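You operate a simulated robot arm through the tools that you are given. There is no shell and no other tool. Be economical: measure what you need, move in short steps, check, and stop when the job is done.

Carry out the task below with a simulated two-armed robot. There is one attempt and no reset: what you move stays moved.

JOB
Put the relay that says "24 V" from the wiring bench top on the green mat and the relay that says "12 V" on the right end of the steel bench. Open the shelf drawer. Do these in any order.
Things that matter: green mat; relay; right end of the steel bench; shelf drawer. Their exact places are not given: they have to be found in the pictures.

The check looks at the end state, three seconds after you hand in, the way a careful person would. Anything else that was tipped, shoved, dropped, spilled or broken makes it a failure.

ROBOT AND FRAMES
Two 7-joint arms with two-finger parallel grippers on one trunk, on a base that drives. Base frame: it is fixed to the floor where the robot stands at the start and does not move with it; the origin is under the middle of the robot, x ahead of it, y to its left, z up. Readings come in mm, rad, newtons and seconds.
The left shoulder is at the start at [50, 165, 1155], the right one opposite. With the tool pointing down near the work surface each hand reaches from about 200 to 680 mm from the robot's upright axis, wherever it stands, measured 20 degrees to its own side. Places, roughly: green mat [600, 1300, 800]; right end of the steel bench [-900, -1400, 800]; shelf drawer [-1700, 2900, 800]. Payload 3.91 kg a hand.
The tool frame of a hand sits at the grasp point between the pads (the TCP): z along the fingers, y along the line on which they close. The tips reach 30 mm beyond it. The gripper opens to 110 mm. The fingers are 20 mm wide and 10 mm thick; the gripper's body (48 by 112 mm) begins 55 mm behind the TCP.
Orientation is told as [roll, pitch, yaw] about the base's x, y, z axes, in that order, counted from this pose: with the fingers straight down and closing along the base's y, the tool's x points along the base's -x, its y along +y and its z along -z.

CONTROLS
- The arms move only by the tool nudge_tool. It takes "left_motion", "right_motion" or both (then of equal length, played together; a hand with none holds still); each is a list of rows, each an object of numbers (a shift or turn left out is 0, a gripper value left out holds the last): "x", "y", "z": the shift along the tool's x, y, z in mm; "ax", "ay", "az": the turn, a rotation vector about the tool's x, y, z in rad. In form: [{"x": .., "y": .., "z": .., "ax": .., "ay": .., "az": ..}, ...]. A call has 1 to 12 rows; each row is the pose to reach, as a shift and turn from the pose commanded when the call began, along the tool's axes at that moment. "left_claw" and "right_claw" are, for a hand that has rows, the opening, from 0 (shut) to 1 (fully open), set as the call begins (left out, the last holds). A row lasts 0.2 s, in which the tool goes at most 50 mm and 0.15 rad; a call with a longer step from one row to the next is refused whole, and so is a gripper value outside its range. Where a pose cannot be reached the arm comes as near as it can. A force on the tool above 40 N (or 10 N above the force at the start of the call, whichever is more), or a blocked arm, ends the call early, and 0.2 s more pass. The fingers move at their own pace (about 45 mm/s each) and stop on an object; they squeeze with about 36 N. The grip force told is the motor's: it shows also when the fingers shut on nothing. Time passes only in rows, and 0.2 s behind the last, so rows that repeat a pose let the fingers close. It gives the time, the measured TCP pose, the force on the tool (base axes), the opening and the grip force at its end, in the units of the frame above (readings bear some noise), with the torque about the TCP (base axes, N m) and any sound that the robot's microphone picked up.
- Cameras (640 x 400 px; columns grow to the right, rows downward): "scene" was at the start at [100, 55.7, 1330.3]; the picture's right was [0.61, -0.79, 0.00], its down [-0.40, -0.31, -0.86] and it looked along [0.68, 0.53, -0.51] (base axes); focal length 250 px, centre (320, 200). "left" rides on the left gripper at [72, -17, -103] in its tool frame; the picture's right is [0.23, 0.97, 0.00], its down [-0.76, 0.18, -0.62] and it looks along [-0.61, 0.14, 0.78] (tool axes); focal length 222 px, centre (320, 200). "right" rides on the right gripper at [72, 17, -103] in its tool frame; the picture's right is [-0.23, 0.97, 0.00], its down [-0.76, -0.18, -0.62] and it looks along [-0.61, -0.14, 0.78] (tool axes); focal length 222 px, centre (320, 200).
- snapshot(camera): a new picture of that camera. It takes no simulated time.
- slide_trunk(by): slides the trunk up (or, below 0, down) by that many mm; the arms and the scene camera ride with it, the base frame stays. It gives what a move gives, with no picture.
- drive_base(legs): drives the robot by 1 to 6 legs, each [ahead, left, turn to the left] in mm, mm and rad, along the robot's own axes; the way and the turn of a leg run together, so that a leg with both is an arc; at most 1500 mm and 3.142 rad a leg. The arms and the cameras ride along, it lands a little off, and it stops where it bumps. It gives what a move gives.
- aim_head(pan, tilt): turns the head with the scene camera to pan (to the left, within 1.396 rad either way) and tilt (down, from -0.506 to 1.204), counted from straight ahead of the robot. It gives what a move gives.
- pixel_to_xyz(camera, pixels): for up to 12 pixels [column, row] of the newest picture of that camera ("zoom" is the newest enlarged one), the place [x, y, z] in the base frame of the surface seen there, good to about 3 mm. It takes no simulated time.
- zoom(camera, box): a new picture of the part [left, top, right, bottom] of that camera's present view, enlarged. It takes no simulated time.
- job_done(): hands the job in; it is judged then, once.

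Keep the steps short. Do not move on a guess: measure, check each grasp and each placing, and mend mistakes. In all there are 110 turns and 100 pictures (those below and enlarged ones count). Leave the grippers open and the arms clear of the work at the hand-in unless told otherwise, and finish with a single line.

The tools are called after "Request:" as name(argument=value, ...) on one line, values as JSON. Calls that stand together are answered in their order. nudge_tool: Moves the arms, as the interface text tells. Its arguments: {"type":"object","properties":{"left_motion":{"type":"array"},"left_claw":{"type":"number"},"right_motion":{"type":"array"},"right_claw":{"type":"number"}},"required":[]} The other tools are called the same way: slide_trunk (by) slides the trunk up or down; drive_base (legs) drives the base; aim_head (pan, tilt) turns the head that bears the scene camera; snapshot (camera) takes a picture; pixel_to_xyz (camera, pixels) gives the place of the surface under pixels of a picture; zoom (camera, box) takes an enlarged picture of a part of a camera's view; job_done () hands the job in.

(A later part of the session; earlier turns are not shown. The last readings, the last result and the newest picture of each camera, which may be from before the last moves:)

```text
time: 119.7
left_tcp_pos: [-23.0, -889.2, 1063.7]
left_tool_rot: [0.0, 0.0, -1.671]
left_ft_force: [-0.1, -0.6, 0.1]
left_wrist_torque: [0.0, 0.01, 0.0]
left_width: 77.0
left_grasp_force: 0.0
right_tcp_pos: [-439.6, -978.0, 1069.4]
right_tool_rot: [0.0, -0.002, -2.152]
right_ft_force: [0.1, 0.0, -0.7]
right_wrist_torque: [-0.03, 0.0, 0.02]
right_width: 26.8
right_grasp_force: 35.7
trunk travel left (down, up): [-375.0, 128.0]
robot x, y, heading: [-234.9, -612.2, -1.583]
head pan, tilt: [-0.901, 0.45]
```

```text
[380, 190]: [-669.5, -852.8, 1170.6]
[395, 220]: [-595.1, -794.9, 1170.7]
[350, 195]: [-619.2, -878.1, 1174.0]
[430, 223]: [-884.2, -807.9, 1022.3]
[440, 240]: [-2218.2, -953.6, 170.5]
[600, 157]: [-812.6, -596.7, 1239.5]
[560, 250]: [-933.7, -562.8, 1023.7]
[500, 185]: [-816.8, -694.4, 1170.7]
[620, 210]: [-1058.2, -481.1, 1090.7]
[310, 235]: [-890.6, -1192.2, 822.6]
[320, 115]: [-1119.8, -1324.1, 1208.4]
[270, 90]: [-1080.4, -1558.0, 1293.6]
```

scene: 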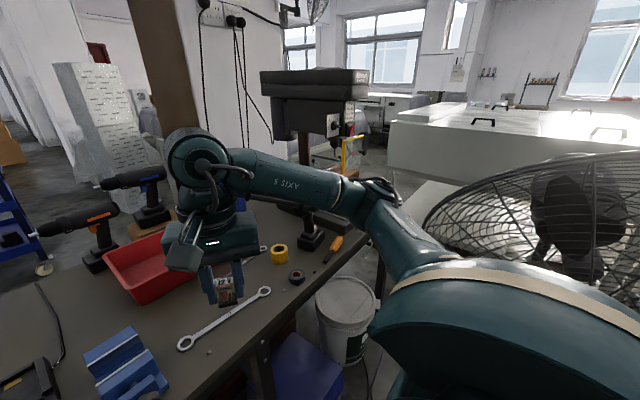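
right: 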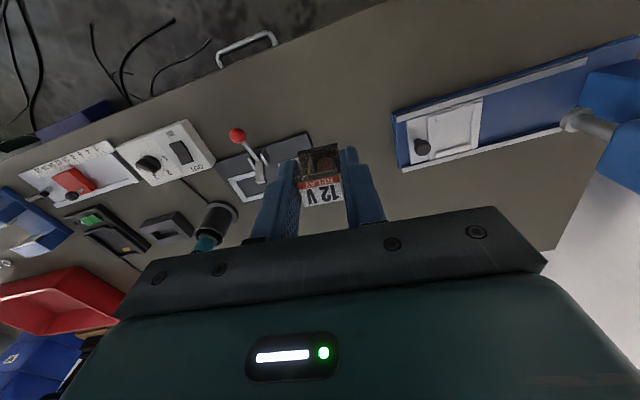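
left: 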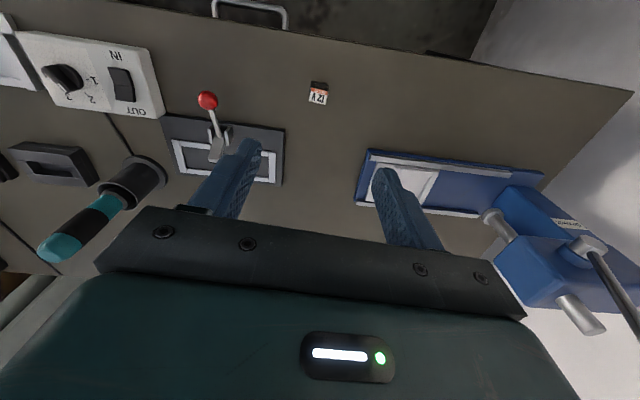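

The fan rim reaches [-884,-808], too close for a square stance further right. Turning left (heading ≈ -1.05) and standing at about (-480,-745) keeps my torso and right elbow at least 200 mm from the fan. I'll turn, slide right, and look.

Request:
drive_base(legs=[[0, 0, 0.53], [0, -270, 0]])

Request:
aim_head(pan=-1.0, tilt=0.55)

Request:
snapshot(camera="scene")

Request:
snapshot(camera="right")

```text
time: 124.1
left_tcp_pos: [-143.4, -875.5, 1063.7]
left_tool_rot: [0.0, -0.001, -1.129]
left_ft_force: [0.6, -0.4, -0.5]
left_wrist_torque: [0.01, -0.04, -0.02]
left_width: 77.3
left_grasp_force: 0.0
right_tcp_pos: [-455.9, -1167.8, 1069.9]
right_tool_rot: [-0.001, 0.0, -1.612]
right_ft_force: [-0.4, -1.3, -0.7]
right_wrist_torque: [0.02, -0.01, 0.01]
right_width: 27.0
right_grasp_force: 36.1
trunk travel left (down, up): [-375.0, 128.0]
robot x, y, heading: [-466.8, -746.1, -1.046]
head pan, tilt: [-0.901, 0.45]
```

```text
time: 124.8
left_tcp_pos: [-142.8, -876.8, 1063.9]
left_tool_rot: [0.001, 0.0, -1.127]
left_ft_force: [0.5, 0.5, -0.4]
left_wrist_torque: [-0.01, -0.03, 0.02]
left_width: 77.0
left_grasp_force: 0.0
right_tcp_pos: [-455.9, -1168.7, 1069.2]
right_tool_rot: [-0.002, 0.001, -1.613]
right_ft_force: [0.4, 0.3, -0.7]
right_wrist_torque: [0.02, -0.02, -0.02]
right_width: 27.0
right_grasp_force: 36.0
trunk travel left (down, up): [-375.0, 128.0]
robot x, y, heading: [-467.1, -748.0, -1.047]
head pan, tilt: [-1.0, 0.55]
```

```text
45 pictures are left
```

scene: 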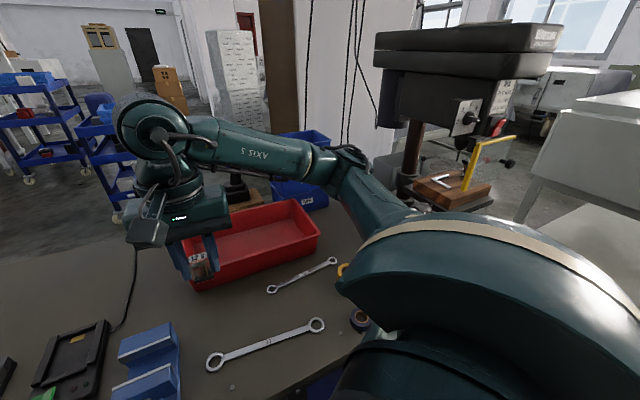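

```text
44 pictures are left
```

right: 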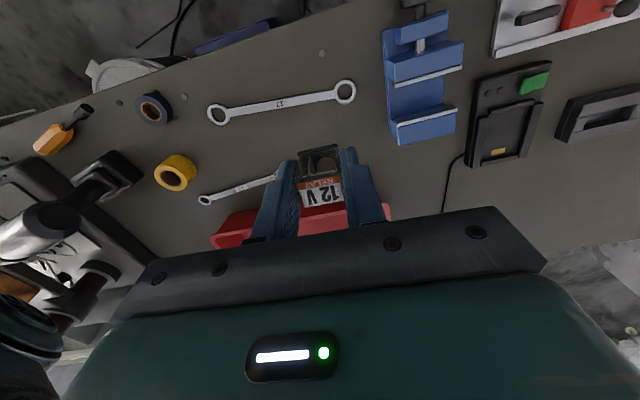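

The right camera shows the right end from above, with a free area near (170,215). I'll measure around it.

Request:
pixel_to_xyz(camera="right", pixels=[[175, 172], [205, 199], [105, 175], [40, 220], [150, 225], [180, 215], [222, 240], [168, 200], [175, 235], [130, 205], [120, 90], [60, 200]])

Request:
zoom(camera="right", box=[0, 80, 288, 260])

```text
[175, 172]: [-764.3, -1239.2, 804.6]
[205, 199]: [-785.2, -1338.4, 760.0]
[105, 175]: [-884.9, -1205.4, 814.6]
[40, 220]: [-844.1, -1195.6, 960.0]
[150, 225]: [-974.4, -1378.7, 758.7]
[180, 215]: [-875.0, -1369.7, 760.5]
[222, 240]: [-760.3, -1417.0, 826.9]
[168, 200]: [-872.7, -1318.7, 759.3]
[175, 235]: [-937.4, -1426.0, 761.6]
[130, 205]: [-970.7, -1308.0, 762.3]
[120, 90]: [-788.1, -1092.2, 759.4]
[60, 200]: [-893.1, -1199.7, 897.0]
```

```text
2.22 times, centred on (144, 170) of right
```

zoom: 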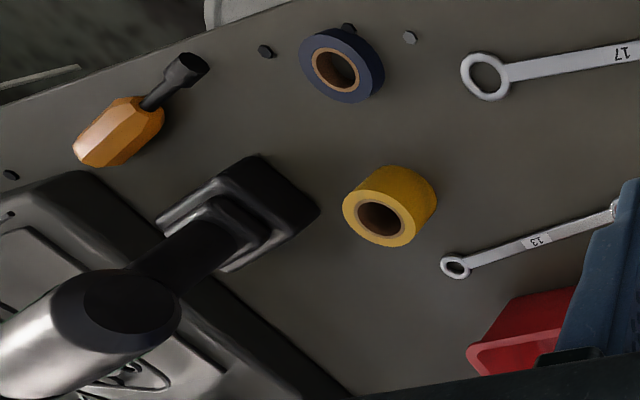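

The free area's middle is about [-860,-1360], 75+ mm from wrench, tray, drill and press base. I'll move the base 70 mm closer, then carry the relay at z≈1069 to over [-860,-1370], turning 0.6 rad so the wrist camera stays away from the drill.

Request:
drive_base(legs=[[-20, -69, 0]])

Request:
nudge_tool(right_motion=[{"x": -20, "y": -32, "az": 0.06}, {"x": -40, "y": -64, "az": 0.12}, {"x": -60, "y": -96, "az": 0.18}, {"x": -80, "y": -128, "az": 0.24}, {"x": -100, "y": -160, "az": 0.3}, {"x": -120, "y": -192, "az": 0.36}, {"x": -140, "y": -224, "az": 0.42}, {"x": -160, "y": -256, "az": 0.48}, {"x": -180, "y": -288, "az": 0.54}, {"x": -203, "y": -323, "az": 0.6}, {"x": -203, "y": -323, "az": 0.6}])

Request:
snapshot(camera="right")

Request:
snapshot(camera="scene")

```text
time: 125.8
left_tcp_pos: [-172.2, -883.2, 1065.1]
left_tool_rot: [0.0, -0.001, -1.128]
left_ft_force: [0.0, -0.7, -0.5]
left_wrist_torque: [0.04, 0.02, 0.04]
left_width: 77.0
left_grasp_force: 0.0
right_tcp_pos: [-483.1, -1174.7, 1069.6]
right_tool_rot: [0.001, 0.002, -1.611]
right_ft_force: [0.8, 0.1, -0.4]
right_wrist_torque: [0.01, 0.0, 0.0]
right_width: 27.0
right_grasp_force: 35.9
trunk travel left (down, up): [-375.0, 128.0]
robot x, y, heading: [-495.0, -755.5, -1.037]
head pan, tilt: [-1.0, 0.55]
stopped in leg 1: the robot was blocked; the commanded pose is now the measured one
```

```text
time: 128.2
left_tcp_pos: [-170.8, -883.2, 1064.1]
left_tool_rot: [0.0, 0.001, -1.129]
left_ft_force: [1.5, -0.1, -0.1]
left_wrist_torque: [-0.01, -0.01, 0.0]
left_width: 77.1
left_grasp_force: 0.1
right_tcp_pos: [-816.4, -1362.8, 1067.7]
right_tool_rot: [0.0, -0.001, -2.21]
right_ft_force: [-0.3, 0.2, 0.1]
right_wrist_torque: [-0.06, 0.0, 0.01]
right_width: 26.9
right_grasp_force: 36.4
trunk travel left (down, up): [-375.0, 128.0]
robot x, y, heading: [-495.7, -750.6, -1.043]
head pan, tilt: [-1.0, 0.55]
```

```text
42 pictures are left
```

right: 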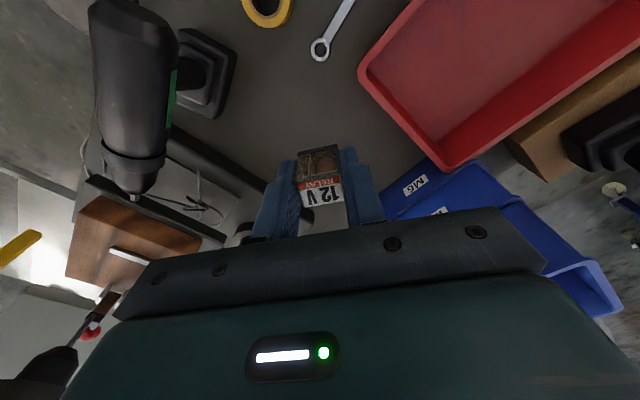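

```text
41 pictures are left
```

scene: 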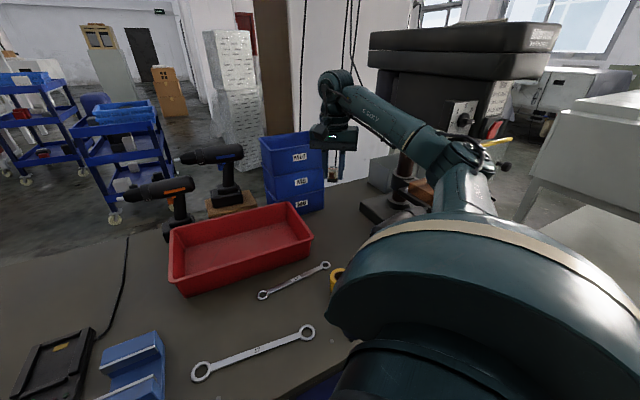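

The base bumped something lightly and stopped at (-495,-755), and I'll inspect that afterwards. The hand is over [-816,-1363]. Next I'll shift 30 mm toward -x and descend to z≈880, watching reach.

Request:
nudge_tool(right_motion=[{"x": -15, "y": -25}, {"x": -15, "y": -25, "z": 40}, {"x": -15, "y": -25, "z": 80}, {"x": -15, "y": -25, "z": 120}, {"x": -15, "y": -25, "z": 155}, {"x": -15, "y": -25, "z": 185}, {"x": -15, "y": -25, "z": 185}])

Request:
snapshot(camera="right")

```text
time: 129.8
left_tcp_pos: [-172.4, -883.5, 1065.1]
left_tool_rot: [0.0, 0.0, -1.128]
left_ft_force: [-0.9, 0.1, -0.1]
left_wrist_torque: [0.01, 0.03, -0.01]
left_width: 77.0
left_grasp_force: 0.1
right_tcp_pos: [-843.2, -1362.4, 885.0]
right_tool_rot: [0.001, -0.002, -2.21]
right_ft_force: [0.9, 0.2, 0.1]
right_wrist_torque: [0.01, 0.02, -0.04]
right_width: 27.1
right_grasp_force: 35.7
trunk travel left (down, up): [-375.0, 128.0]
robot x, y, heading: [-493.2, -753.6, -1.04]
head pan, tilt: [-1.0, 0.55]
```

```text
40 pictures are left
```

right: 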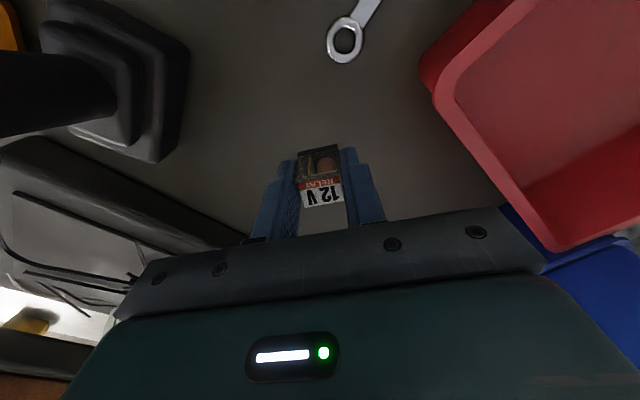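

There is no reach trouble and the spot is clear on all sides. I'll lower to z≈805, force-guarded, release with a modest opening, and rise straight up.

Request:
nudge_tool(right_motion=[{"z": 25}, {"z": 50}, {"z": 66}, {"z": 74}, {"z": 78}, {"z": 79}, {"z": 79}])

Request:
snapshot(camera="right")

```text
time: 131.4
left_tcp_pos: [-171.2, -883.2, 1063.9]
left_tool_rot: [0.001, 0.001, -1.13]
left_ft_force: [1.1, 0.1, 1.0]
left_wrist_torque: [-0.01, -0.01, 0.0]
left_width: 76.9
left_grasp_force: 0.0
right_tcp_pos: [-842.6, -1361.4, 805.5]
right_tool_rot: [0.0, -0.001, -2.211]
right_ft_force: [-0.6, 0.0, -0.2]
right_wrist_torque: [0.0, 0.0, 0.04]
right_width: 26.9
right_grasp_force: 35.8
trunk travel left (down, up): [-375.0, 128.0]
robot x, y, heading: [-496.3, -752.7, -1.042]
head pan, tilt: [-1.0, 0.55]
```

```text
39 pictures are left
```

right: 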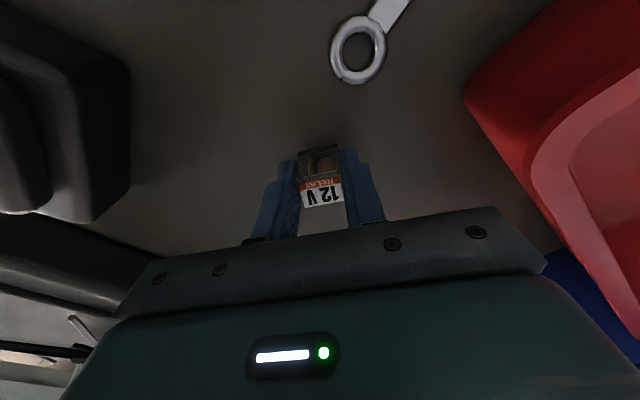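

Request:
nudge_tool(right_motion=[{"z": 1}, {"z": 1}, {"z": 1}, {"z": 1}, {"z": 1}], right_claw=0.6)

Request:
nudge_tool(right_motion=[{"z": -15}, {"z": -40}, {"z": -80}, {"z": -120}, {"z": -160}, {"z": -200}, {"z": -240}, {"z": -265}])

Request:
snapshot(camera="right")

```text
time: 132.6
left_tcp_pos: [-171.9, -881.9, 1064.5]
left_tool_rot: [0.001, -0.001, -1.13]
left_ft_force: [0.2, 0.3, 0.4]
left_wrist_torque: [0.0, -0.01, 0.03]
left_width: 76.8
left_grasp_force: 0.1
right_tcp_pos: [-842.3, -1361.0, 803.8]
right_tool_rot: [0.0, 0.0, -2.212]
right_ft_force: [0.2, 0.6, -0.8]
right_wrist_torque: [-0.02, -0.03, 0.0]
right_width: 66.1
right_grasp_force: 0.1
trunk travel left (down, up): [-375.0, 128.0]
robot x, y, heading: [-492.6, -752.3, -1.043]
head pan, tilt: [-1.0, 0.55]
```

```text
time: 134.4
left_tcp_pos: [-171.4, -883.1, 1064.6]
left_tool_rot: [-0.001, 0.001, -1.128]
left_ft_force: [-0.4, 1.2, -0.9]
left_wrist_torque: [0.01, 0.0, -0.01]
left_width: 76.9
left_grasp_force: 0.0
right_tcp_pos: [-840.3, -1362.2, 1067.5]
right_tool_rot: [0.0, 0.001, -2.209]
right_ft_force: [0.7, 0.3, 1.2]
right_wrist_torque: [0.01, 0.01, -0.03]
right_width: 66.2
right_grasp_force: 0.1
trunk travel left (down, up): [-375.0, 128.0]
robot x, y, heading: [-494.3, -754.5, -1.042]
head pan, tilt: [-1.0, 0.55]
```

```text
38 pictures are left
```

right: 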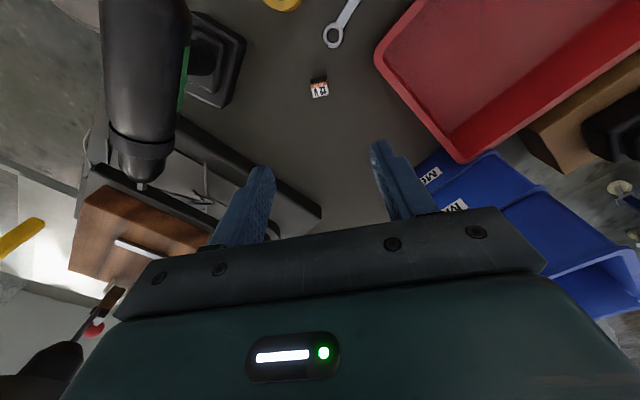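

The 12 V relay stands upright at the right end. I'll retrace the right hand's path back in front of me.

Request:
nudge_tool(right_motion=[{"x": 36, "y": 17, "az": -0.06}, {"x": 72, "y": 35, "az": -0.12}, {"x": 109, "y": 52, "az": -0.18}, {"x": 145, "y": 70, "az": -0.24}, {"x": 181, "y": 87, "az": -0.3}, {"x": 218, "y": 105, "az": -0.36}, {"x": 254, "y": 122, "az": -0.42}, {"x": 290, "y": 140, "az": -0.48}, {"x": 327, "y": 157, "az": -0.54}, {"x": 363, "y": 175, "az": -0.6}, {"x": 363, "y": 175, "az": -0.6}], right_claw=1)

Request:
aim_head(pan=-1.3, tilt=0.9)

Request:
snapshot(camera="scene")

```text
time: 136.8
left_tcp_pos: [-170.7, -883.3, 1064.6]
left_tool_rot: [0.001, 0.001, -1.129]
left_ft_force: [0.1, -0.2, -0.2]
left_wrist_torque: [0.0, -0.03, 0.0]
left_width: 76.9
left_grasp_force: 0.0
right_tcp_pos: [-482.6, -1173.2, 1068.1]
right_tool_rot: [0.0, 0.003, -1.61]
right_ft_force: [0.3, 0.3, 0.2]
right_wrist_torque: [-0.01, -0.01, 0.0]
right_width: 110.0
right_grasp_force: 0.0
trunk travel left (down, up): [-375.0, 128.0]
robot x, y, heading: [-493.3, -753.7, -1.038]
head pan, tilt: [-1.0, 0.55]
```

```text
time: 137.6
left_tcp_pos: [-170.9, -881.8, 1063.4]
left_tool_rot: [-0.001, -0.001, -1.129]
left_ft_force: [0.7, -0.1, 0.6]
left_wrist_torque: [-0.01, 0.02, 0.03]
left_width: 76.9
left_grasp_force: 0.1
right_tcp_pos: [-483.2, -1173.8, 1069.4]
right_tool_rot: [0.0, 0.0, -1.611]
right_ft_force: [-0.3, 0.5, 0.0]
right_wrist_torque: [0.0, -0.01, -0.01]
right_width: 110.2
right_grasp_force: 0.0
trunk travel left (down, up): [-375.0, 128.0]
robot x, y, heading: [-495.4, -752.7, -1.039]
head pan, tilt: [-1.3, 0.901]
```

```text
37 pictures are left
```

scene: 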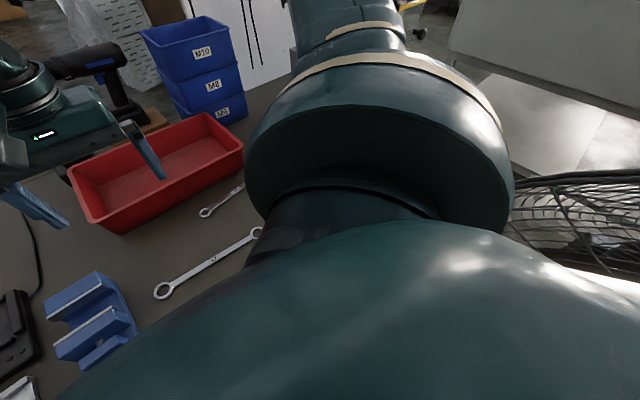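

I'll back away from there along the way I came, then turn toward +y and check the fan, bucket and box from a distance.

Request:
drive_base(legs=[[0, 420, 0], [0, 0, -1.1]])

Request:
aim_head(pan=-0.2, tilt=0.45)

Request:
snapshot(camera="scene")

```text
time: 144.5
left_tcp_pos: [-107.0, -894.8, 1064.0]
left_tool_rot: [0.001, 0.0, -2.223]
left_ft_force: [0.7, 0.0, 0.5]
left_wrist_torque: [0.01, 0.01, -0.02]
left_width: 77.0
left_grasp_force: 0.1
right_tcp_pos: [-509.7, -751.4, 1068.9]
right_tool_rot: [0.0, 0.0, -2.704]
right_ft_force: [-0.4, 0.4, 0.0]
right_wrist_torque: [0.01, 0.02, 0.01]
right_width: 110.2
right_grasp_force: 0.0
trunk travel left (down, up): [-375.0, 128.0]
robot x, y, heading: [-142.7, -549.3, -2.134]
head pan, tilt: [-1.3, 0.901]
```

```text
time: 145.8
left_tcp_pos: [-107.4, -894.0, 1064.5]
left_tool_rot: [0.001, 0.002, -2.221]
left_ft_force: [-1.0, 0.3, 0.3]
left_wrist_torque: [-0.01, -0.04, 0.0]
left_width: 77.3
left_grasp_force: 0.1
right_tcp_pos: [-508.7, -751.2, 1068.9]
right_tool_rot: [-0.001, 0.001, -2.704]
right_ft_force: [-0.9, 0.5, -0.3]
right_wrist_torque: [-0.01, 0.0, 0.0]
right_width: 110.0
right_grasp_force: 0.2
trunk travel left (down, up): [-375.0, 128.0]
robot x, y, heading: [-145.9, -543.0, -2.134]
head pan, tilt: [-0.201, 0.45]
```

```text
36 pictures are left
```

scene: 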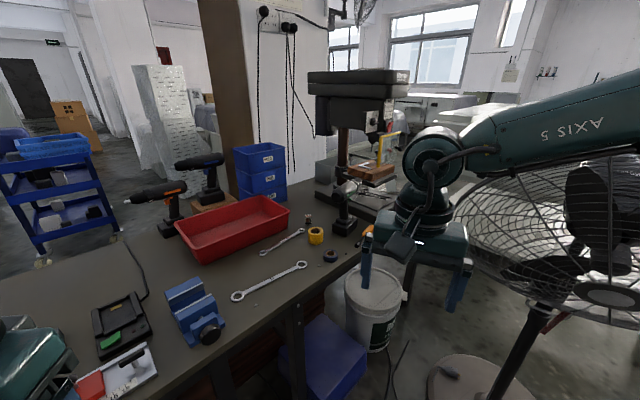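

Everything there is as before: the 12 V relay stands at (308,218), and the fan, bucket and box look undisturbed. Now I'll turn toward +y and drive down the aisle.

Request:
drive_base(legs=[[0, 0, -2.58], [1400, 0, 0]])

Request:
aim_head(pan=0.55, tilt=0.3)

Request:
snapshot(camera="scene")

```text
time: 158.7
left_tcp_pos: [-342.2, 1086.7, 1064.1]
left_tool_rot: [0.001, 0.0, 1.47]
left_ft_force: [0.1, 0.1, 0.0]
left_wrist_torque: [0.01, 0.06, 0.05]
left_width: 77.2
left_grasp_force: 0.0
right_tcp_pos: [78.0, 1173.6, 1068.9]
right_tool_rot: [0.0, 0.0, 0.989]
right_ft_force: [0.6, -0.4, -0.8]
right_wrist_torque: [0.03, -0.01, 0.03]
right_width: 110.1
right_grasp_force: 0.0
trunk travel left (down, up): [-375.0, 128.0]
robot x, y, heading: [-131.9, 810.6, 1.554]
head pan, tilt: [-0.201, 0.45]
```

```text
time: 159.8
left_tcp_pos: [-339.5, 1086.0, 1064.1]
left_tool_rot: [0.0, -0.001, 1.469]
left_ft_force: [0.6, 0.1, -0.3]
left_wrist_torque: [-0.03, -0.01, 0.01]
left_width: 76.6
left_grasp_force: 0.1
right_tcp_pos: [75.9, 1173.3, 1068.4]
right_tool_rot: [0.0, 0.0, 0.989]
right_ft_force: [0.0, 0.7, 0.3]
right_wrist_torque: [0.02, 0.0, 0.0]
right_width: 110.2
right_grasp_force: 0.1
trunk travel left (down, up): [-375.0, 128.0]
robot x, y, heading: [-129.1, 810.0, 1.56]
head pan, tilt: [0.55, 0.3]
```

```text
35 pictures are left
```

scene: 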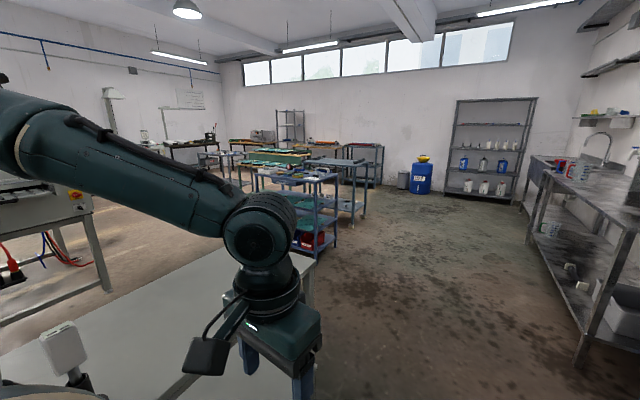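

I see carts and benches ahead to the left. I'll zoom there and measure.

Request:
zoom(camera="scene", box=[160, 120, 400, 270])

Request:
pixel_to_xyz(camera="scene", pixels=[[320, 178], [340, 163], [300, 205], [280, 158], [335, 255], [270, 150], [230, 152], [365, 160], [300, 170], [310, 270], [80, 345], [355, 210]])

```text
2.67 times, centred on (280, 195) of scene
```

zoom: 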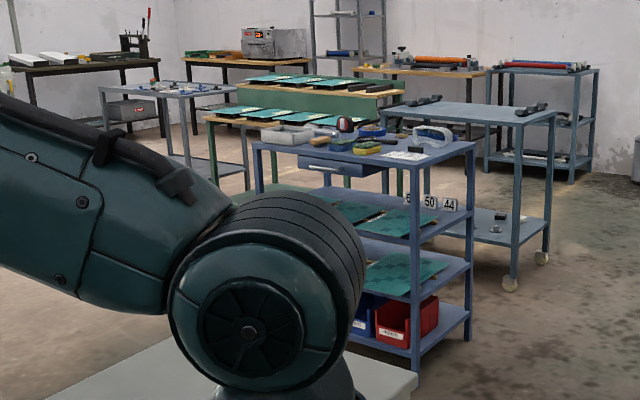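

```text
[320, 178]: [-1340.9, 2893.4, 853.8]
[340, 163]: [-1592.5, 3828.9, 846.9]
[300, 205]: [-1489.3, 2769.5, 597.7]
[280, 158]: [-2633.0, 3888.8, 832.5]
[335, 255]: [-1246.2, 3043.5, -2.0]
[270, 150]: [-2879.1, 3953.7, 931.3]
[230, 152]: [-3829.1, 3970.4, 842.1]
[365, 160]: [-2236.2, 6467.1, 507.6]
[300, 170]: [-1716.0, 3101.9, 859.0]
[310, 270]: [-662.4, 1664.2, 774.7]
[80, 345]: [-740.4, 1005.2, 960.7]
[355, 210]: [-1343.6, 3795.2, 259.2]
```

The blue shelf unit has a drawer with a handle under its top, near [-1700,2750,800], facing me. I'll drive past the grey table (ends y≈1670) to y≈2050 and turn left partially to look.

Request:
drive_base(legs=[[1250, 0, 0], [0, 0, 0.9]])

Request:
aim_head(pan=0.0, tilt=0.4)

Request:
snapshot(camera="scene")

```text
time: 168.5
left_tcp_pos: [-468.5, 2048.4, 1064.7]
left_tool_rot: [0.0, 0.0, 2.402]
left_ft_force: [-0.7, -0.7, -0.6]
left_wrist_torque: [0.02, -0.02, -0.02]
left_width: 77.0
left_grasp_force: 0.1
right_tcp_pos: [-290.0, 2436.6, 1067.6]
right_tool_rot: [-0.001, 0.0, 1.921]
right_ft_force: [-0.6, -0.2, -0.2]
right_wrist_torque: [0.01, 0.01, -0.02]
right_width: 110.0
right_grasp_force: 0.0
trunk travel left (down, up): [-375.0, 128.0]
robot x, y, heading: [-120.7, 2056.2, 2.493]
head pan, tilt: [0.55, 0.3]
```

```text
time: 169.4
left_tcp_pos: [-467.4, 2049.8, 1065.2]
left_tool_rot: [0.001, 0.0, 2.405]
left_ft_force: [0.3, 0.0, -0.6]
left_wrist_torque: [0.02, 0.02, 0.02]
left_width: 77.2
left_grasp_force: 0.1
right_tcp_pos: [-290.3, 2436.9, 1068.4]
right_tool_rot: [0.001, 0.001, 1.923]
right_ft_force: [0.3, 0.9, -0.6]
right_wrist_torque: [0.0, 0.01, 0.01]
right_width: 110.1
right_grasp_force: 0.1
trunk travel left (down, up): [-375.0, 128.0]
robot x, y, heading: [-121.3, 2056.7, 2.488]
head pan, tilt: [0.0, 0.4]
```

```text
33 pictures are left
```

scene: 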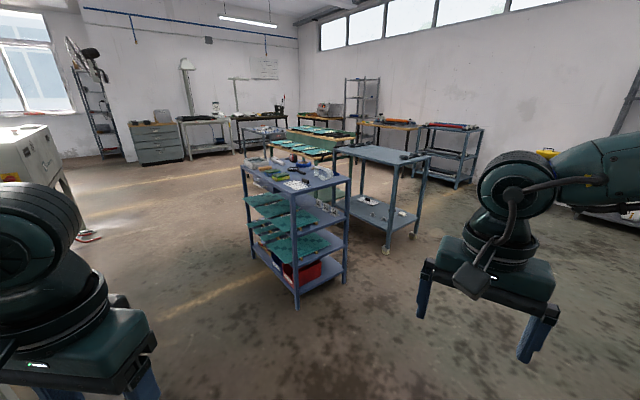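

Request:
zoom(camera="scene", box=[230, 140, 374, 230])

Request:
pixel_to_xyz(camera="zoom", pixels=[[65, 110], [60, 130], [290, 205], [510, 160], [260, 195], [100, 150], [150, 165], [285, 230], [40, 110], [180, 180]])

```text
4.44 times, centred on (302, 185) of scene
```

zoom: 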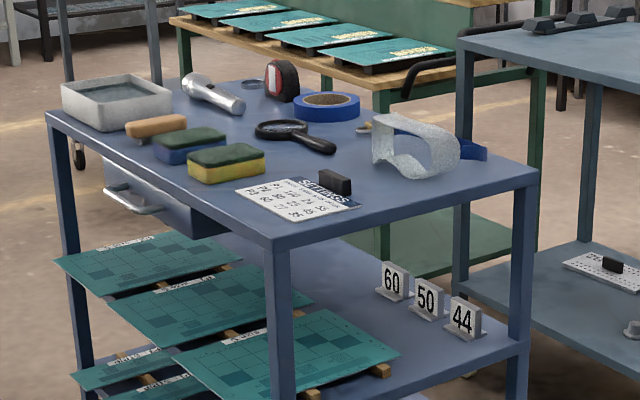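

```text
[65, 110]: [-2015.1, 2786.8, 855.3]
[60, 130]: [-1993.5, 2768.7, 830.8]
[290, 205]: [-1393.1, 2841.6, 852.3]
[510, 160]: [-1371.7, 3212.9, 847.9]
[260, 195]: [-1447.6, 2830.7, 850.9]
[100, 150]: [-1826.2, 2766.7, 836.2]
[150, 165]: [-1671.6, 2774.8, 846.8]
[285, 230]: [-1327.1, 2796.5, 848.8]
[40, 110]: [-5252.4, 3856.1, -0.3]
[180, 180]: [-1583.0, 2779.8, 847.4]
```

The drawer sits under the shelf top and faces -y. Its bar handle is at about [-1700,2720,790] and it pulls toward -y. I'll drive to about (-1470,2060) and face +y, for the left hand.

Request:
drive_base(legs=[[0, 0, 0.65], [1340, 0, 0], [0, 0, -1.57]])

Request:
aim_head(pan=0.3, tilt=0.6)

Request:
snapshot(camera="scene")

```text
time: 181.8
left_tcp_pos: [-1668.1, 2318.0, 1064.1]
left_tool_rot: [-0.001, 0.0, 1.472]
left_ft_force: [-1.2, 0.8, 0.0]
left_wrist_torque: [0.01, 0.04, 0.01]
left_width: 76.8
left_grasp_force: 0.1
right_tcp_pos: [-1250.8, 2405.9, 1068.3]
right_tool_rot: [0.0, 0.0, 0.99]
right_ft_force: [0.6, -1.0, 0.2]
right_wrist_torque: [0.0, 0.02, 0.0]
right_width: 110.2
right_grasp_force: 0.0
trunk travel left (down, up): [-375.0, 128.0]
robot x, y, heading: [-1456.1, 2042.5, 1.568]
head pan, tilt: [0.0, 0.4]
```

```text
time: 182.6
left_tcp_pos: [-1667.4, 2318.3, 1063.5]
left_tool_rot: [0.001, -0.001, 1.475]
left_ft_force: [0.8, -0.8, -0.7]
left_wrist_torque: [-0.02, 0.0, 0.01]
left_width: 77.1
left_grasp_force: 0.1
right_tcp_pos: [-1250.1, 2405.8, 1069.0]
right_tool_rot: [0.0, 0.002, 0.991]
right_ft_force: [-0.4, -0.1, 0.2]
right_wrist_torque: [0.02, 0.03, -0.01]
right_width: 109.9
right_grasp_force: 0.1
trunk travel left (down, up): [-375.0, 128.0]
robot x, y, heading: [-1454.6, 2039.0, 1.558]
head pan, tilt: [0.3, 0.6]
```

```text
31 pictures are left
```

scene: 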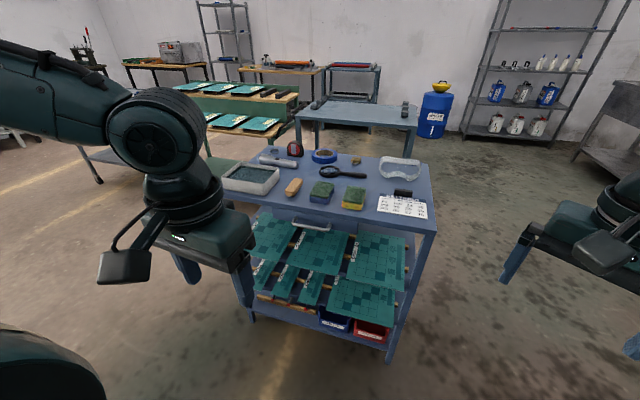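

The handle shows at (312,224). I'll zoom and measure it.

Request:
zoom(camera="scene", box=[264, 190, 360, 250])

Request:
pixel_to_xyz(camera="zoom", pixels=[[200, 175], [300, 225], [400, 245], [435, 270], [185, 205], [300, 235], [310, 200], [420, 215], [130, 130], [550, 200], [240, 190], [360, 238]])

```text
6.67 times, centred on (312, 220) of scene
```

zoom: 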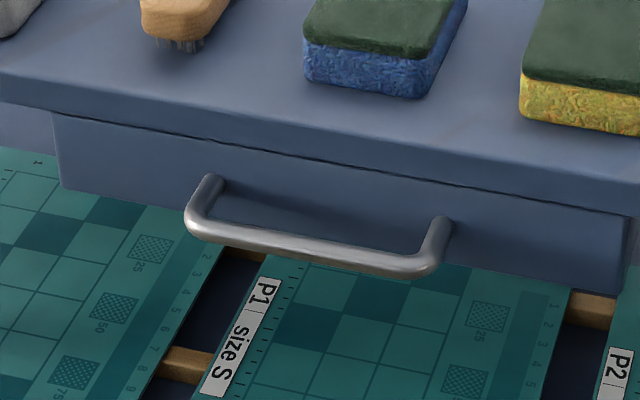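

```text
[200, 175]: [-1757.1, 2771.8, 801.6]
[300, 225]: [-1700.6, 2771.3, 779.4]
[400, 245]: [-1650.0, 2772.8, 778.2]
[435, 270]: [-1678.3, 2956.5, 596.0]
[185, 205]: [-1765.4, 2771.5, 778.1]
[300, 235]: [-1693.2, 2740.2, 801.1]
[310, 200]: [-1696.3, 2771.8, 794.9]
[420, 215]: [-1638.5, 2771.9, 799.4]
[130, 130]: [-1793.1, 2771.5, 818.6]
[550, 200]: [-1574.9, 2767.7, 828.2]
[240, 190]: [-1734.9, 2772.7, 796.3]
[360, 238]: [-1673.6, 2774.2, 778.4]
```

The handle bar runs along x from -1755 to -1645 at y≈2740, z≈800, with the face at y≈2772. I'll drive 215 mm closer and turn the left wrist by 1.47 rad, so the fingers close along the pull direction.

Request:
drive_base(legs=[[215, 0, 0]])

Request:
nudge_tool(left_motion=[{"az": 0.14}, {"az": 0.28}, {"az": 0.42}, {"az": 0.56}, {"az": 0.7}, {"az": 0.84}, {"az": 0.98}, {"az": 1.12}, {"az": 1.26}, {"az": 1.38}, {"az": 1.46}, {"az": 1.46}], left_claw=0.6)

```text
time: 184.3
left_tcp_pos: [-1666.9, 2531.0, 1064.2]
left_tool_rot: [-0.001, 0.0, 1.473]
left_ft_force: [0.5, 0.5, -0.2]
left_wrist_torque: [-0.02, -0.03, -0.01]
left_width: 77.1
left_grasp_force: 0.0
right_tcp_pos: [-1249.4, 2619.7, 1068.6]
right_tool_rot: [0.0, 0.001, 0.99]
right_ft_force: [-0.1, 0.0, -0.8]
right_wrist_torque: [-0.01, -0.02, 0.02]
right_width: 109.9
right_grasp_force: 0.1
trunk travel left (down, up): [-375.0, 128.0]
robot x, y, heading: [-1455.5, 2255.8, 1.562]
head pan, tilt: [0.3, 0.6]
```

```text
time: 186.9
left_tcp_pos: [-1666.1, 2530.0, 1063.6]
left_tool_rot: [-0.001, 0.0, 0.013]
left_ft_force: [-0.4, -0.2, -0.2]
left_wrist_torque: [-0.02, 0.0, 0.01]
left_width: 65.9
left_grasp_force: 0.0
right_tcp_pos: [-1249.9, 2619.3, 1068.8]
right_tool_rot: [0.0, -0.001, 0.99]
right_ft_force: [0.0, -0.6, 0.1]
right_wrist_torque: [0.01, 0.0, 0.0]
right_width: 109.8
right_grasp_force: 0.0
trunk travel left (down, up): [-375.0, 128.0]
robot x, y, heading: [-1455.9, 2254.4, 1.557]
head pan, tilt: [0.3, 0.6]
```

The wrist turned freely. Next I'll tilt the fingers 45° forward-down and move to a pre-grasp at about [-1700,2670,870], 100 mm short of the bar along the finger direction.

Request:
nudge_tool(left_motion=[{"ax": -0.13, "z": 20}, {"ax": -0.26, "z": 40}, {"ax": -0.39, "z": 60, "x": 10}, {"ax": -0.52, "z": 80, "x": 20}, {"ax": -0.65, "z": 105, "x": 34}, {"ax": -0.785, "z": 130, "x": 34, "y": 30}, {"ax": -0.785, "z": 160, "x": 34, "y": 60}, {"ax": -0.785, "z": 194, "x": 34, "y": 90}, {"ax": -0.785, "z": 194, "x": 34, "y": 120}, {"ax": -0.785, "z": 194, "x": 34, "y": 140}, {"ax": -0.785, "z": 194, "x": 34, "y": 140}])

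Request:
snapshot(camera="left")

Request:
snapshot(camera="scene")

```text
time: 189.3
left_tcp_pos: [-1703.2, 2669.0, 871.1]
left_tool_rot: [0.785, -0.001, 0.013]
left_ft_force: [-0.2, 1.1, 1.0]
left_wrist_torque: [-0.04, -0.02, 0.0]
left_width: 65.7
left_grasp_force: 0.0
left hand out of reach, approached as far as the arm can: row 1, 2, 3, 4, 5, 6, 7
right_tcp_pos: [-1249.9, 2619.4, 1068.7]
right_tool_rot: [0.0, -0.001, 0.992]
right_ft_force: [-0.1, 0.4, -0.4]
right_wrist_torque: [0.03, -0.03, 0.0]
right_width: 109.8
right_grasp_force: 0.1
trunk travel left (down, up): [-375.0, 128.0]
robot x, y, heading: [-1453.4, 2256.1, 1.556]
head pan, tilt: [0.3, 0.6]
```

```text
29 pictures are left
```

left: 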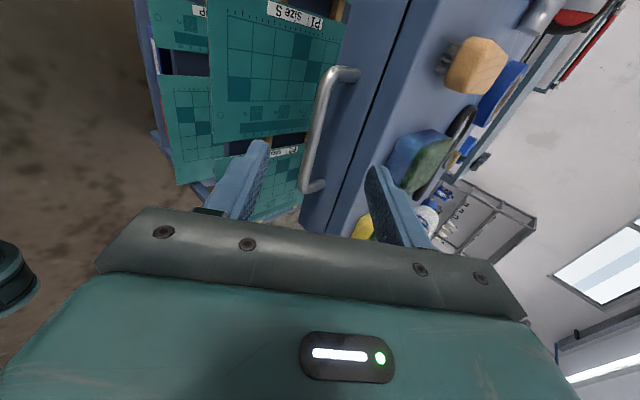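

```text
28 pictures are left
```

scene: 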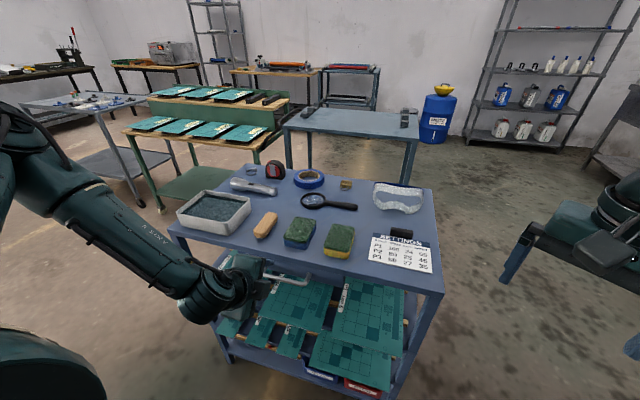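

The handle is between the fingers' lines in the hand camera, running from (345,73) to (312,187). I'll measure the bar precisely.

Request:
pixel_to_xyz(camera="left", pixels=[[324, 90], [320, 110], [315, 130], [310, 150], [306, 170], [345, 73], [320, 186], [345, 130], [330, 200], [360, 110]])

```text
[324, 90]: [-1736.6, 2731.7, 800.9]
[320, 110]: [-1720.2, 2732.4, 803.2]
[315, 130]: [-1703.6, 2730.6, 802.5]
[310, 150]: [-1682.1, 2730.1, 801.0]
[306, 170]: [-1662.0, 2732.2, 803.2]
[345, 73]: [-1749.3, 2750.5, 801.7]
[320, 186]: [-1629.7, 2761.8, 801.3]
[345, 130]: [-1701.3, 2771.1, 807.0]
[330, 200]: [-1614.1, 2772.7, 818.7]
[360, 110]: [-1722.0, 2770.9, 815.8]
```

Bar centre is about y 2735, z 799. I'll narrow the opening to 30 mm, so the front finger fits behind the bar without touching the face, then advance 82 mm along the fingers with 4 mm lateral correction.

Request:
nudge_tool(left_motion=[{"y": -4}, {"y": -4}, {"y": -4, "z": 20}, {"y": -4, "z": 40}, {"y": -4, "z": 56}, {"y": -4, "z": 68}, {"y": -4, "z": 77}, {"y": -4, "z": 82}, {"y": -4, "z": 82}], left_claw=0.28)

Request:
snapshot(camera="left")

```text
time: 191.3
left_tcp_pos: [-1715.9, 2719.2, 838.9]
left_tool_rot: [0.784, 0.0, 0.015]
left_ft_force: [0.3, 0.5, -0.7]
left_wrist_torque: [-0.01, -0.02, 0.02]
left_width: 30.9
left_grasp_force: 0.0
left hand out of reach, approached as far as the arm can: row 4, 5, 6, 7, 8, 9
right_tcp_pos: [-1250.8, 2619.4, 1069.7]
right_tool_rot: [0.001, 0.001, 0.991]
right_ft_force: [0.5, -0.5, 0.8]
right_wrist_torque: [-0.01, 0.0, -0.02]
right_width: 109.8
right_grasp_force: 0.0
trunk travel left (down, up): [-375.0, 128.0]
robot x, y, heading: [-1456.5, 2253.5, 1.561]
head pan, tilt: [0.3, 0.6]
```

```text
27 pictures are left
```

left: 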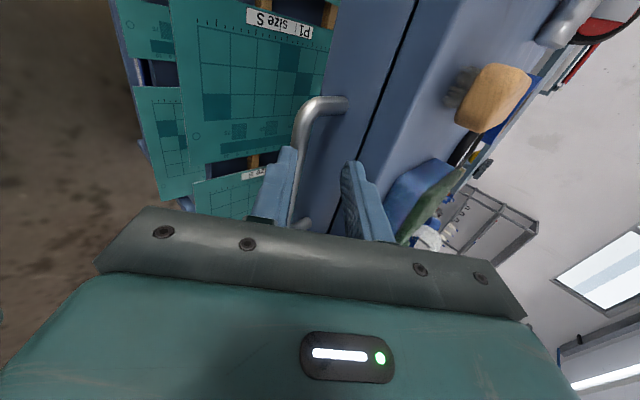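

The arm's reach ended 29 mm short. I'll retreat the hand, lower the trunk 80 mm and drive 100 mm closer, then approach again.

Request:
nudge_tool(left_motion=[{"z": -30}, {"z": -65}, {"z": -100, "y": -10}, {"z": -130, "y": -30}, {"z": -150, "y": -60}, {"z": -150, "y": -60}])

Request:
slide_trunk(by=-80)

Request:
drive_base(legs=[[80, 0, 0]])

```text
time: 192.7
left_tcp_pos: [-1722.1, 2605.5, 868.7]
left_tool_rot: [0.787, 0.0, 0.014]
left_ft_force: [-0.5, -0.2, 0.8]
left_wrist_torque: [0.01, -0.02, 0.01]
left_width: 30.7
left_grasp_force: 0.0
left hand out of reach, approached as far as the arm can: row 4, 5, 6
right_tcp_pos: [-1249.0, 2620.5, 1069.2]
right_tool_rot: [-0.003, 0.0, 0.991]
right_ft_force: [0.2, -0.5, 0.6]
right_wrist_torque: [0.02, -0.01, 0.02]
right_width: 110.1
right_grasp_force: 0.1
trunk travel left (down, up): [-375.0, 128.0]
robot x, y, heading: [-1452.8, 2254.8, 1.561]
head pan, tilt: [0.3, 0.6]
```

```text
time: 193.8
left_tcp_pos: [-1721.5, 2606.0, 788.2]
left_tool_rot: [0.786, -0.001, 0.014]
left_ft_force: [0.8, -0.1, 0.2]
left_wrist_torque: [0.01, 0.03, -0.01]
left_width: 30.8
left_grasp_force: 0.1
right_tcp_pos: [-1249.3, 2620.4, 989.3]
right_tool_rot: [0.0, 0.0, 0.994]
right_ft_force: [1.0, 0.4, -0.1]
right_wrist_torque: [-0.01, 0.03, 0.03]
right_width: 109.8
right_grasp_force: 0.1
trunk travel left (down, up): [-295.0, 208.0]
robot x, y, heading: [-1455.6, 2253.7, 1.561]
head pan, tilt: [0.3, 0.6]
```

```text
time: 194.9
left_tcp_pos: [-1721.2, 2687.1, 788.0]
left_tool_rot: [0.785, 0.0, 0.014]
left_ft_force: [-0.4, 0.3, 0.4]
left_wrist_torque: [0.02, 0.02, -0.01]
left_width: 30.9
left_grasp_force: 0.0
right_tcp_pos: [-1248.7, 2700.2, 987.8]
right_tool_rot: [0.0, 0.001, 0.99]
right_ft_force: [0.2, 0.1, 0.2]
right_wrist_torque: [0.03, -0.01, -0.01]
right_width: 110.0
right_grasp_force: 0.1
trunk travel left (down, up): [-295.0, 208.0]
robot x, y, heading: [-1456.6, 2333.2, 1.56]
head pan, tilt: [0.3, 0.6]
```

Now I'll raise the hand back to the approach line, about [-1700,2669,865], and check.

Request:
nudge_tool(left_motion=[{"x": -7, "y": 14, "z": -22}, {"x": -14, "y": 28, "z": -44}, {"x": -21, "y": 42, "z": -67}, {"x": -21, "y": 42, "z": -67}])

```text
time: 195.5
left_tcp_pos: [-1717.2, 2697.1, 803.6]
left_tool_rot: [0.734, 0.003, 0.027]
left_ft_force: [0.4, -4.0, -25.7]
left_wrist_torque: [-0.9, 0.22, -0.05]
left_width: 20.8
left_grasp_force: 0.1
left hand out of reach, approached as far as the arm can: row 1, 2, 3
right_tcp_pos: [-1248.4, 2700.5, 986.9]
right_tool_rot: [-0.001, 0.003, 0.992]
right_ft_force: [-0.6, -0.7, -0.4]
right_wrist_torque: [0.01, 0.0, 0.01]
right_width: 110.1
right_grasp_force: 0.1
trunk travel left (down, up): [-295.0, 208.0]
robot x, y, heading: [-1452.4, 2332.2, 1.558]
head pan, tilt: [0.3, 0.6]
stopped in row 3 (left hand): the force on the tool passed its limit at 49 N (the readings are from after the stop); the commanded pose is now the measured one
```

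The front finger pushed up under the bar (49 N) and the call stopped. I'll go down a little, then back away toward -y, and look.

Request:
nudge_tool(left_motion=[{"y": -11, "z": 11}, {"y": -18, "z": 10}, {"y": -32, "z": -4}, {"y": -46, "z": -18}, {"y": -46, "z": -18}])

Request:
snapshot(camera="left")

Request:
zoom(camera="scene", box=[160, 150, 480, 350])

```text
time: 196.7
left_tcp_pos: [-1718.6, 2674.2, 776.1]
left_tool_rot: [0.75, 0.001, 0.025]
left_ft_force: [0.5, -0.8, 0.6]
left_wrist_torque: [-0.02, -0.01, 0.02]
left_width: 30.9
left_grasp_force: 0.1
left hand out of reach, approached as far as the arm can: row 3, 4, 5
right_tcp_pos: [-1249.2, 2698.5, 988.5]
right_tool_rot: [0.0, 0.001, 0.993]
right_ft_force: [-0.3, -0.7, 0.1]
right_wrist_torque: [0.02, -0.04, 0.0]
right_width: 110.3
right_grasp_force: 0.1
trunk travel left (down, up): [-295.0, 208.0]
robot x, y, heading: [-1453.9, 2334.0, 1.561]
head pan, tilt: [0.3, 0.6]
```

```text
26 pictures are left
```

left: 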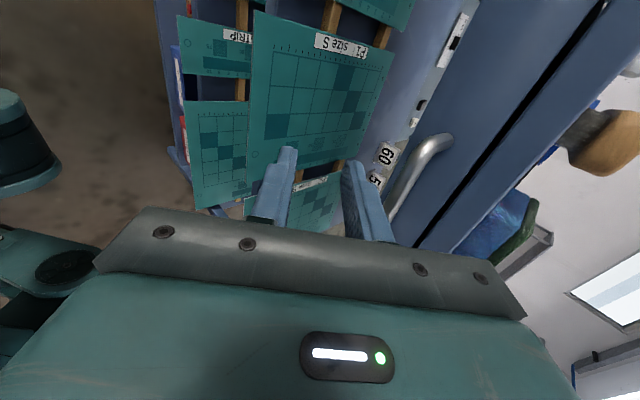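

```text
2.00 times, centred on (320, 250) of scene
```

zoom: 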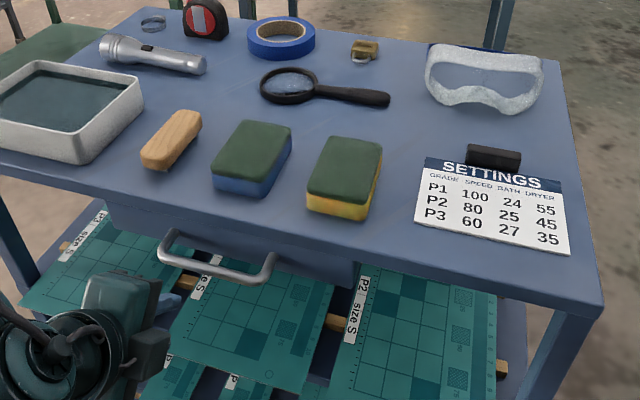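

Nothing was disturbed; the hand is just below the bar. I'll drive back 80 mm to free it, then raise it to the approach line.

Request:
drive_base(legs=[[-80, 0, 0]])

Request:
nudge_tool(left_motion=[{"y": 18, "z": -18}, {"y": 38, "z": -30}, {"y": 58, "z": -42}, {"y": 80, "z": -52}, {"y": 104, "z": -50}, {"y": 120, "z": -30}, {"y": 120, "z": -30}])

```text
time: 197.8
left_tcp_pos: [-1719.8, 2595.7, 777.9]
left_tool_rot: [0.751, 0.002, 0.025]
left_ft_force: [0.9, -0.6, 0.2]
left_wrist_torque: [-0.03, 0.03, 0.02]
left_width: 30.9
left_grasp_force: 0.0
right_tcp_pos: [-1250.1, 2619.3, 989.1]
right_tool_rot: [0.0, -0.002, 0.991]
right_ft_force: [-0.3, -0.5, 0.7]
right_wrist_torque: [0.0, -0.01, 0.0]
right_width: 109.9
right_grasp_force: 0.1
trunk travel left (down, up): [-295.0, 208.0]
robot x, y, heading: [-1453.8, 2255.5, 1.56]
head pan, tilt: [0.3, 0.6]
```

```text
time: 199.4
left_tcp_pos: [-1720.9, 2663.8, 879.2]
left_tool_rot: [0.748, 0.001, 0.024]
left_ft_force: [-0.4, 0.4, 0.0]
left_wrist_torque: [0.0, 0.02, -0.04]
left_width: 31.1
left_grasp_force: 0.1
left hand out of reach, approached as far as the arm can: row 1, 2, 3, 4, 5
right_tcp_pos: [-1250.2, 2620.5, 988.8]
right_tool_rot: [0.0, 0.003, 0.992]
right_ft_force: [-0.6, -0.1, 0.2]
right_wrist_torque: [0.02, -0.02, 0.02]
right_width: 110.0
right_grasp_force: 0.0
trunk travel left (down, up): [-295.0, 208.0]
robot x, y, heading: [-1459.3, 2255.6, 1.56]
head pan, tilt: [0.3, 0.6]
```

Now at [-1721,2664,879], reached cleanly. I'll advance 92 mm along the fingers with -2 mm lateral and 20 mm toward the handle's middle.

Request:
nudge_tool(left_motion=[{"x": -10, "y": -2}, {"x": -20, "y": -2}, {"x": -20, "y": -2, "z": 20}, {"x": -20, "y": -2, "z": 40}, {"x": -20, "y": -2, "z": 58}, {"x": -20, "y": -2, "z": 72}, {"x": -20, "y": -2, "z": 84}, {"x": -20, "y": -2, "z": 92}, {"x": -20, "y": -2, "z": 92}])

Request:
snapshot(camera="left")

```text
time: 201.4
left_tcp_pos: [-1703.2, 2724.4, 811.5]
left_tool_rot: [0.75, 0.002, 0.025]
left_ft_force: [0.7, 0.3, -0.6]
left_wrist_torque: [-0.04, -0.03, -0.01]
left_width: 30.9
left_grasp_force: 0.0
right_tcp_pos: [-1250.0, 2621.5, 988.0]
right_tool_rot: [0.001, 0.0, 0.99]
right_ft_force: [-0.4, 0.7, -0.5]
right_wrist_torque: [0.0, 0.01, 0.03]
right_width: 110.0
right_grasp_force: 0.0
trunk travel left (down, up): [-295.0, 208.0]
robot x, y, heading: [-1457.0, 2256.0, 1.561]
head pan, tilt: [0.3, 0.6]
```

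```text
24 pictures are left
```

left: 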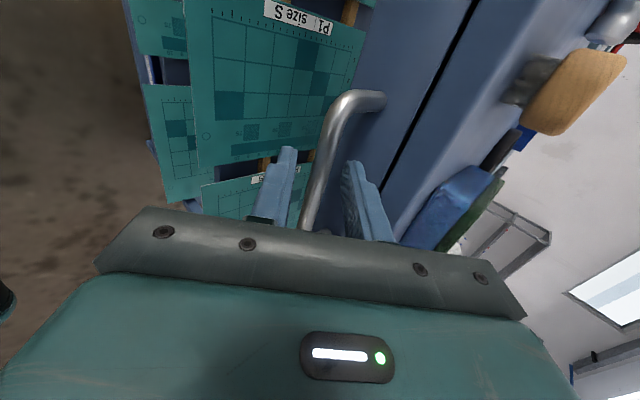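

The bar lies between the two fingers. I'll close on it.

Request:
nudge_tool(left_motion=[{"z": 0}, {"z": 0}, {"z": 0}, {"z": 0}], left_claw=0)

Request:
snapshot(camera="left")

```text
time: 202.4
left_tcp_pos: [-1703.5, 2723.4, 811.6]
left_tool_rot: [0.751, 0.003, 0.023]
left_ft_force: [-2.4, 1.7, 1.9]
left_wrist_torque: [0.05, 0.63, -0.74]
left_width: 11.8
left_grasp_force: 45.0
right_tcp_pos: [-1249.4, 2620.3, 989.3]
right_tool_rot: [-0.001, 0.001, 0.991]
right_ft_force: [-0.2, 0.0, -0.4]
right_wrist_torque: [-0.01, 0.01, -0.02]
right_width: 110.1
right_grasp_force: 0.1
trunk travel left (down, up): [-295.0, 208.0]
robot x, y, heading: [-1457.2, 2256.0, 1.56]
head pan, tilt: [0.3, 0.6]
```

```text
23 pictures are left
```

left: 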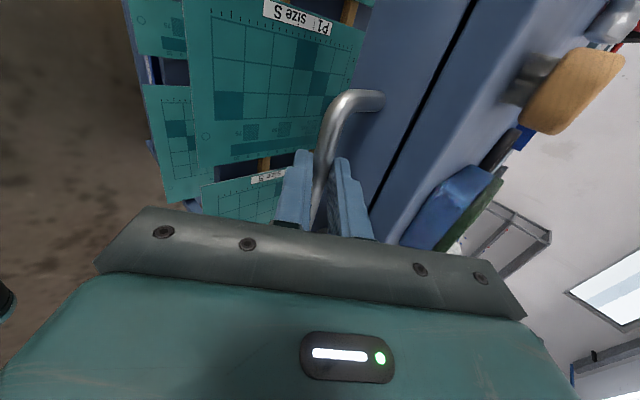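

The bar is gripped (11.8 mm, 45 N). I'll pull by driving slowly straight back 100 mm.

Request:
drive_base(legs=[[-100, 0, 0]])

Request:
snapshot(camera="scene")

```text
time: 203.5
left_tcp_pos: [-1704.1, 2624.4, 811.5]
left_tool_rot: [0.748, 0.003, 0.022]
left_ft_force: [6.9, 0.6, 1.0]
left_wrist_torque: [0.02, 0.37, -0.89]
left_width: 11.6
left_grasp_force: 45.2
right_tcp_pos: [-1250.4, 2521.1, 988.7]
right_tool_rot: [0.003, 0.001, 0.993]
right_ft_force: [0.1, 0.4, -0.5]
right_wrist_torque: [0.0, 0.0, 0.0]
right_width: 110.0
right_grasp_force: 0.1
trunk travel left (down, up): [-295.0, 208.0]
robot x, y, heading: [-1456.1, 2154.5, 1.563]
head pan, tilt: [0.3, 0.6]
```

```text
22 pictures are left
```

scene: 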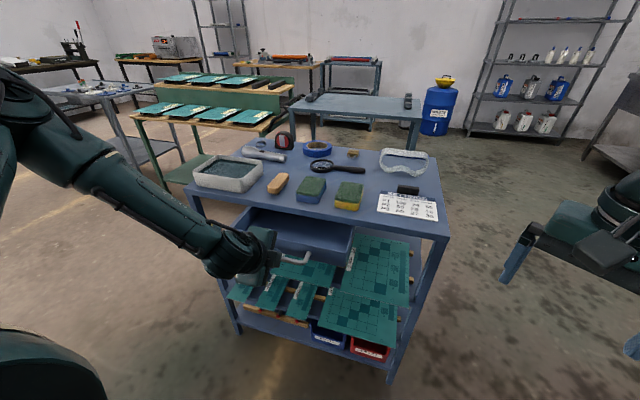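

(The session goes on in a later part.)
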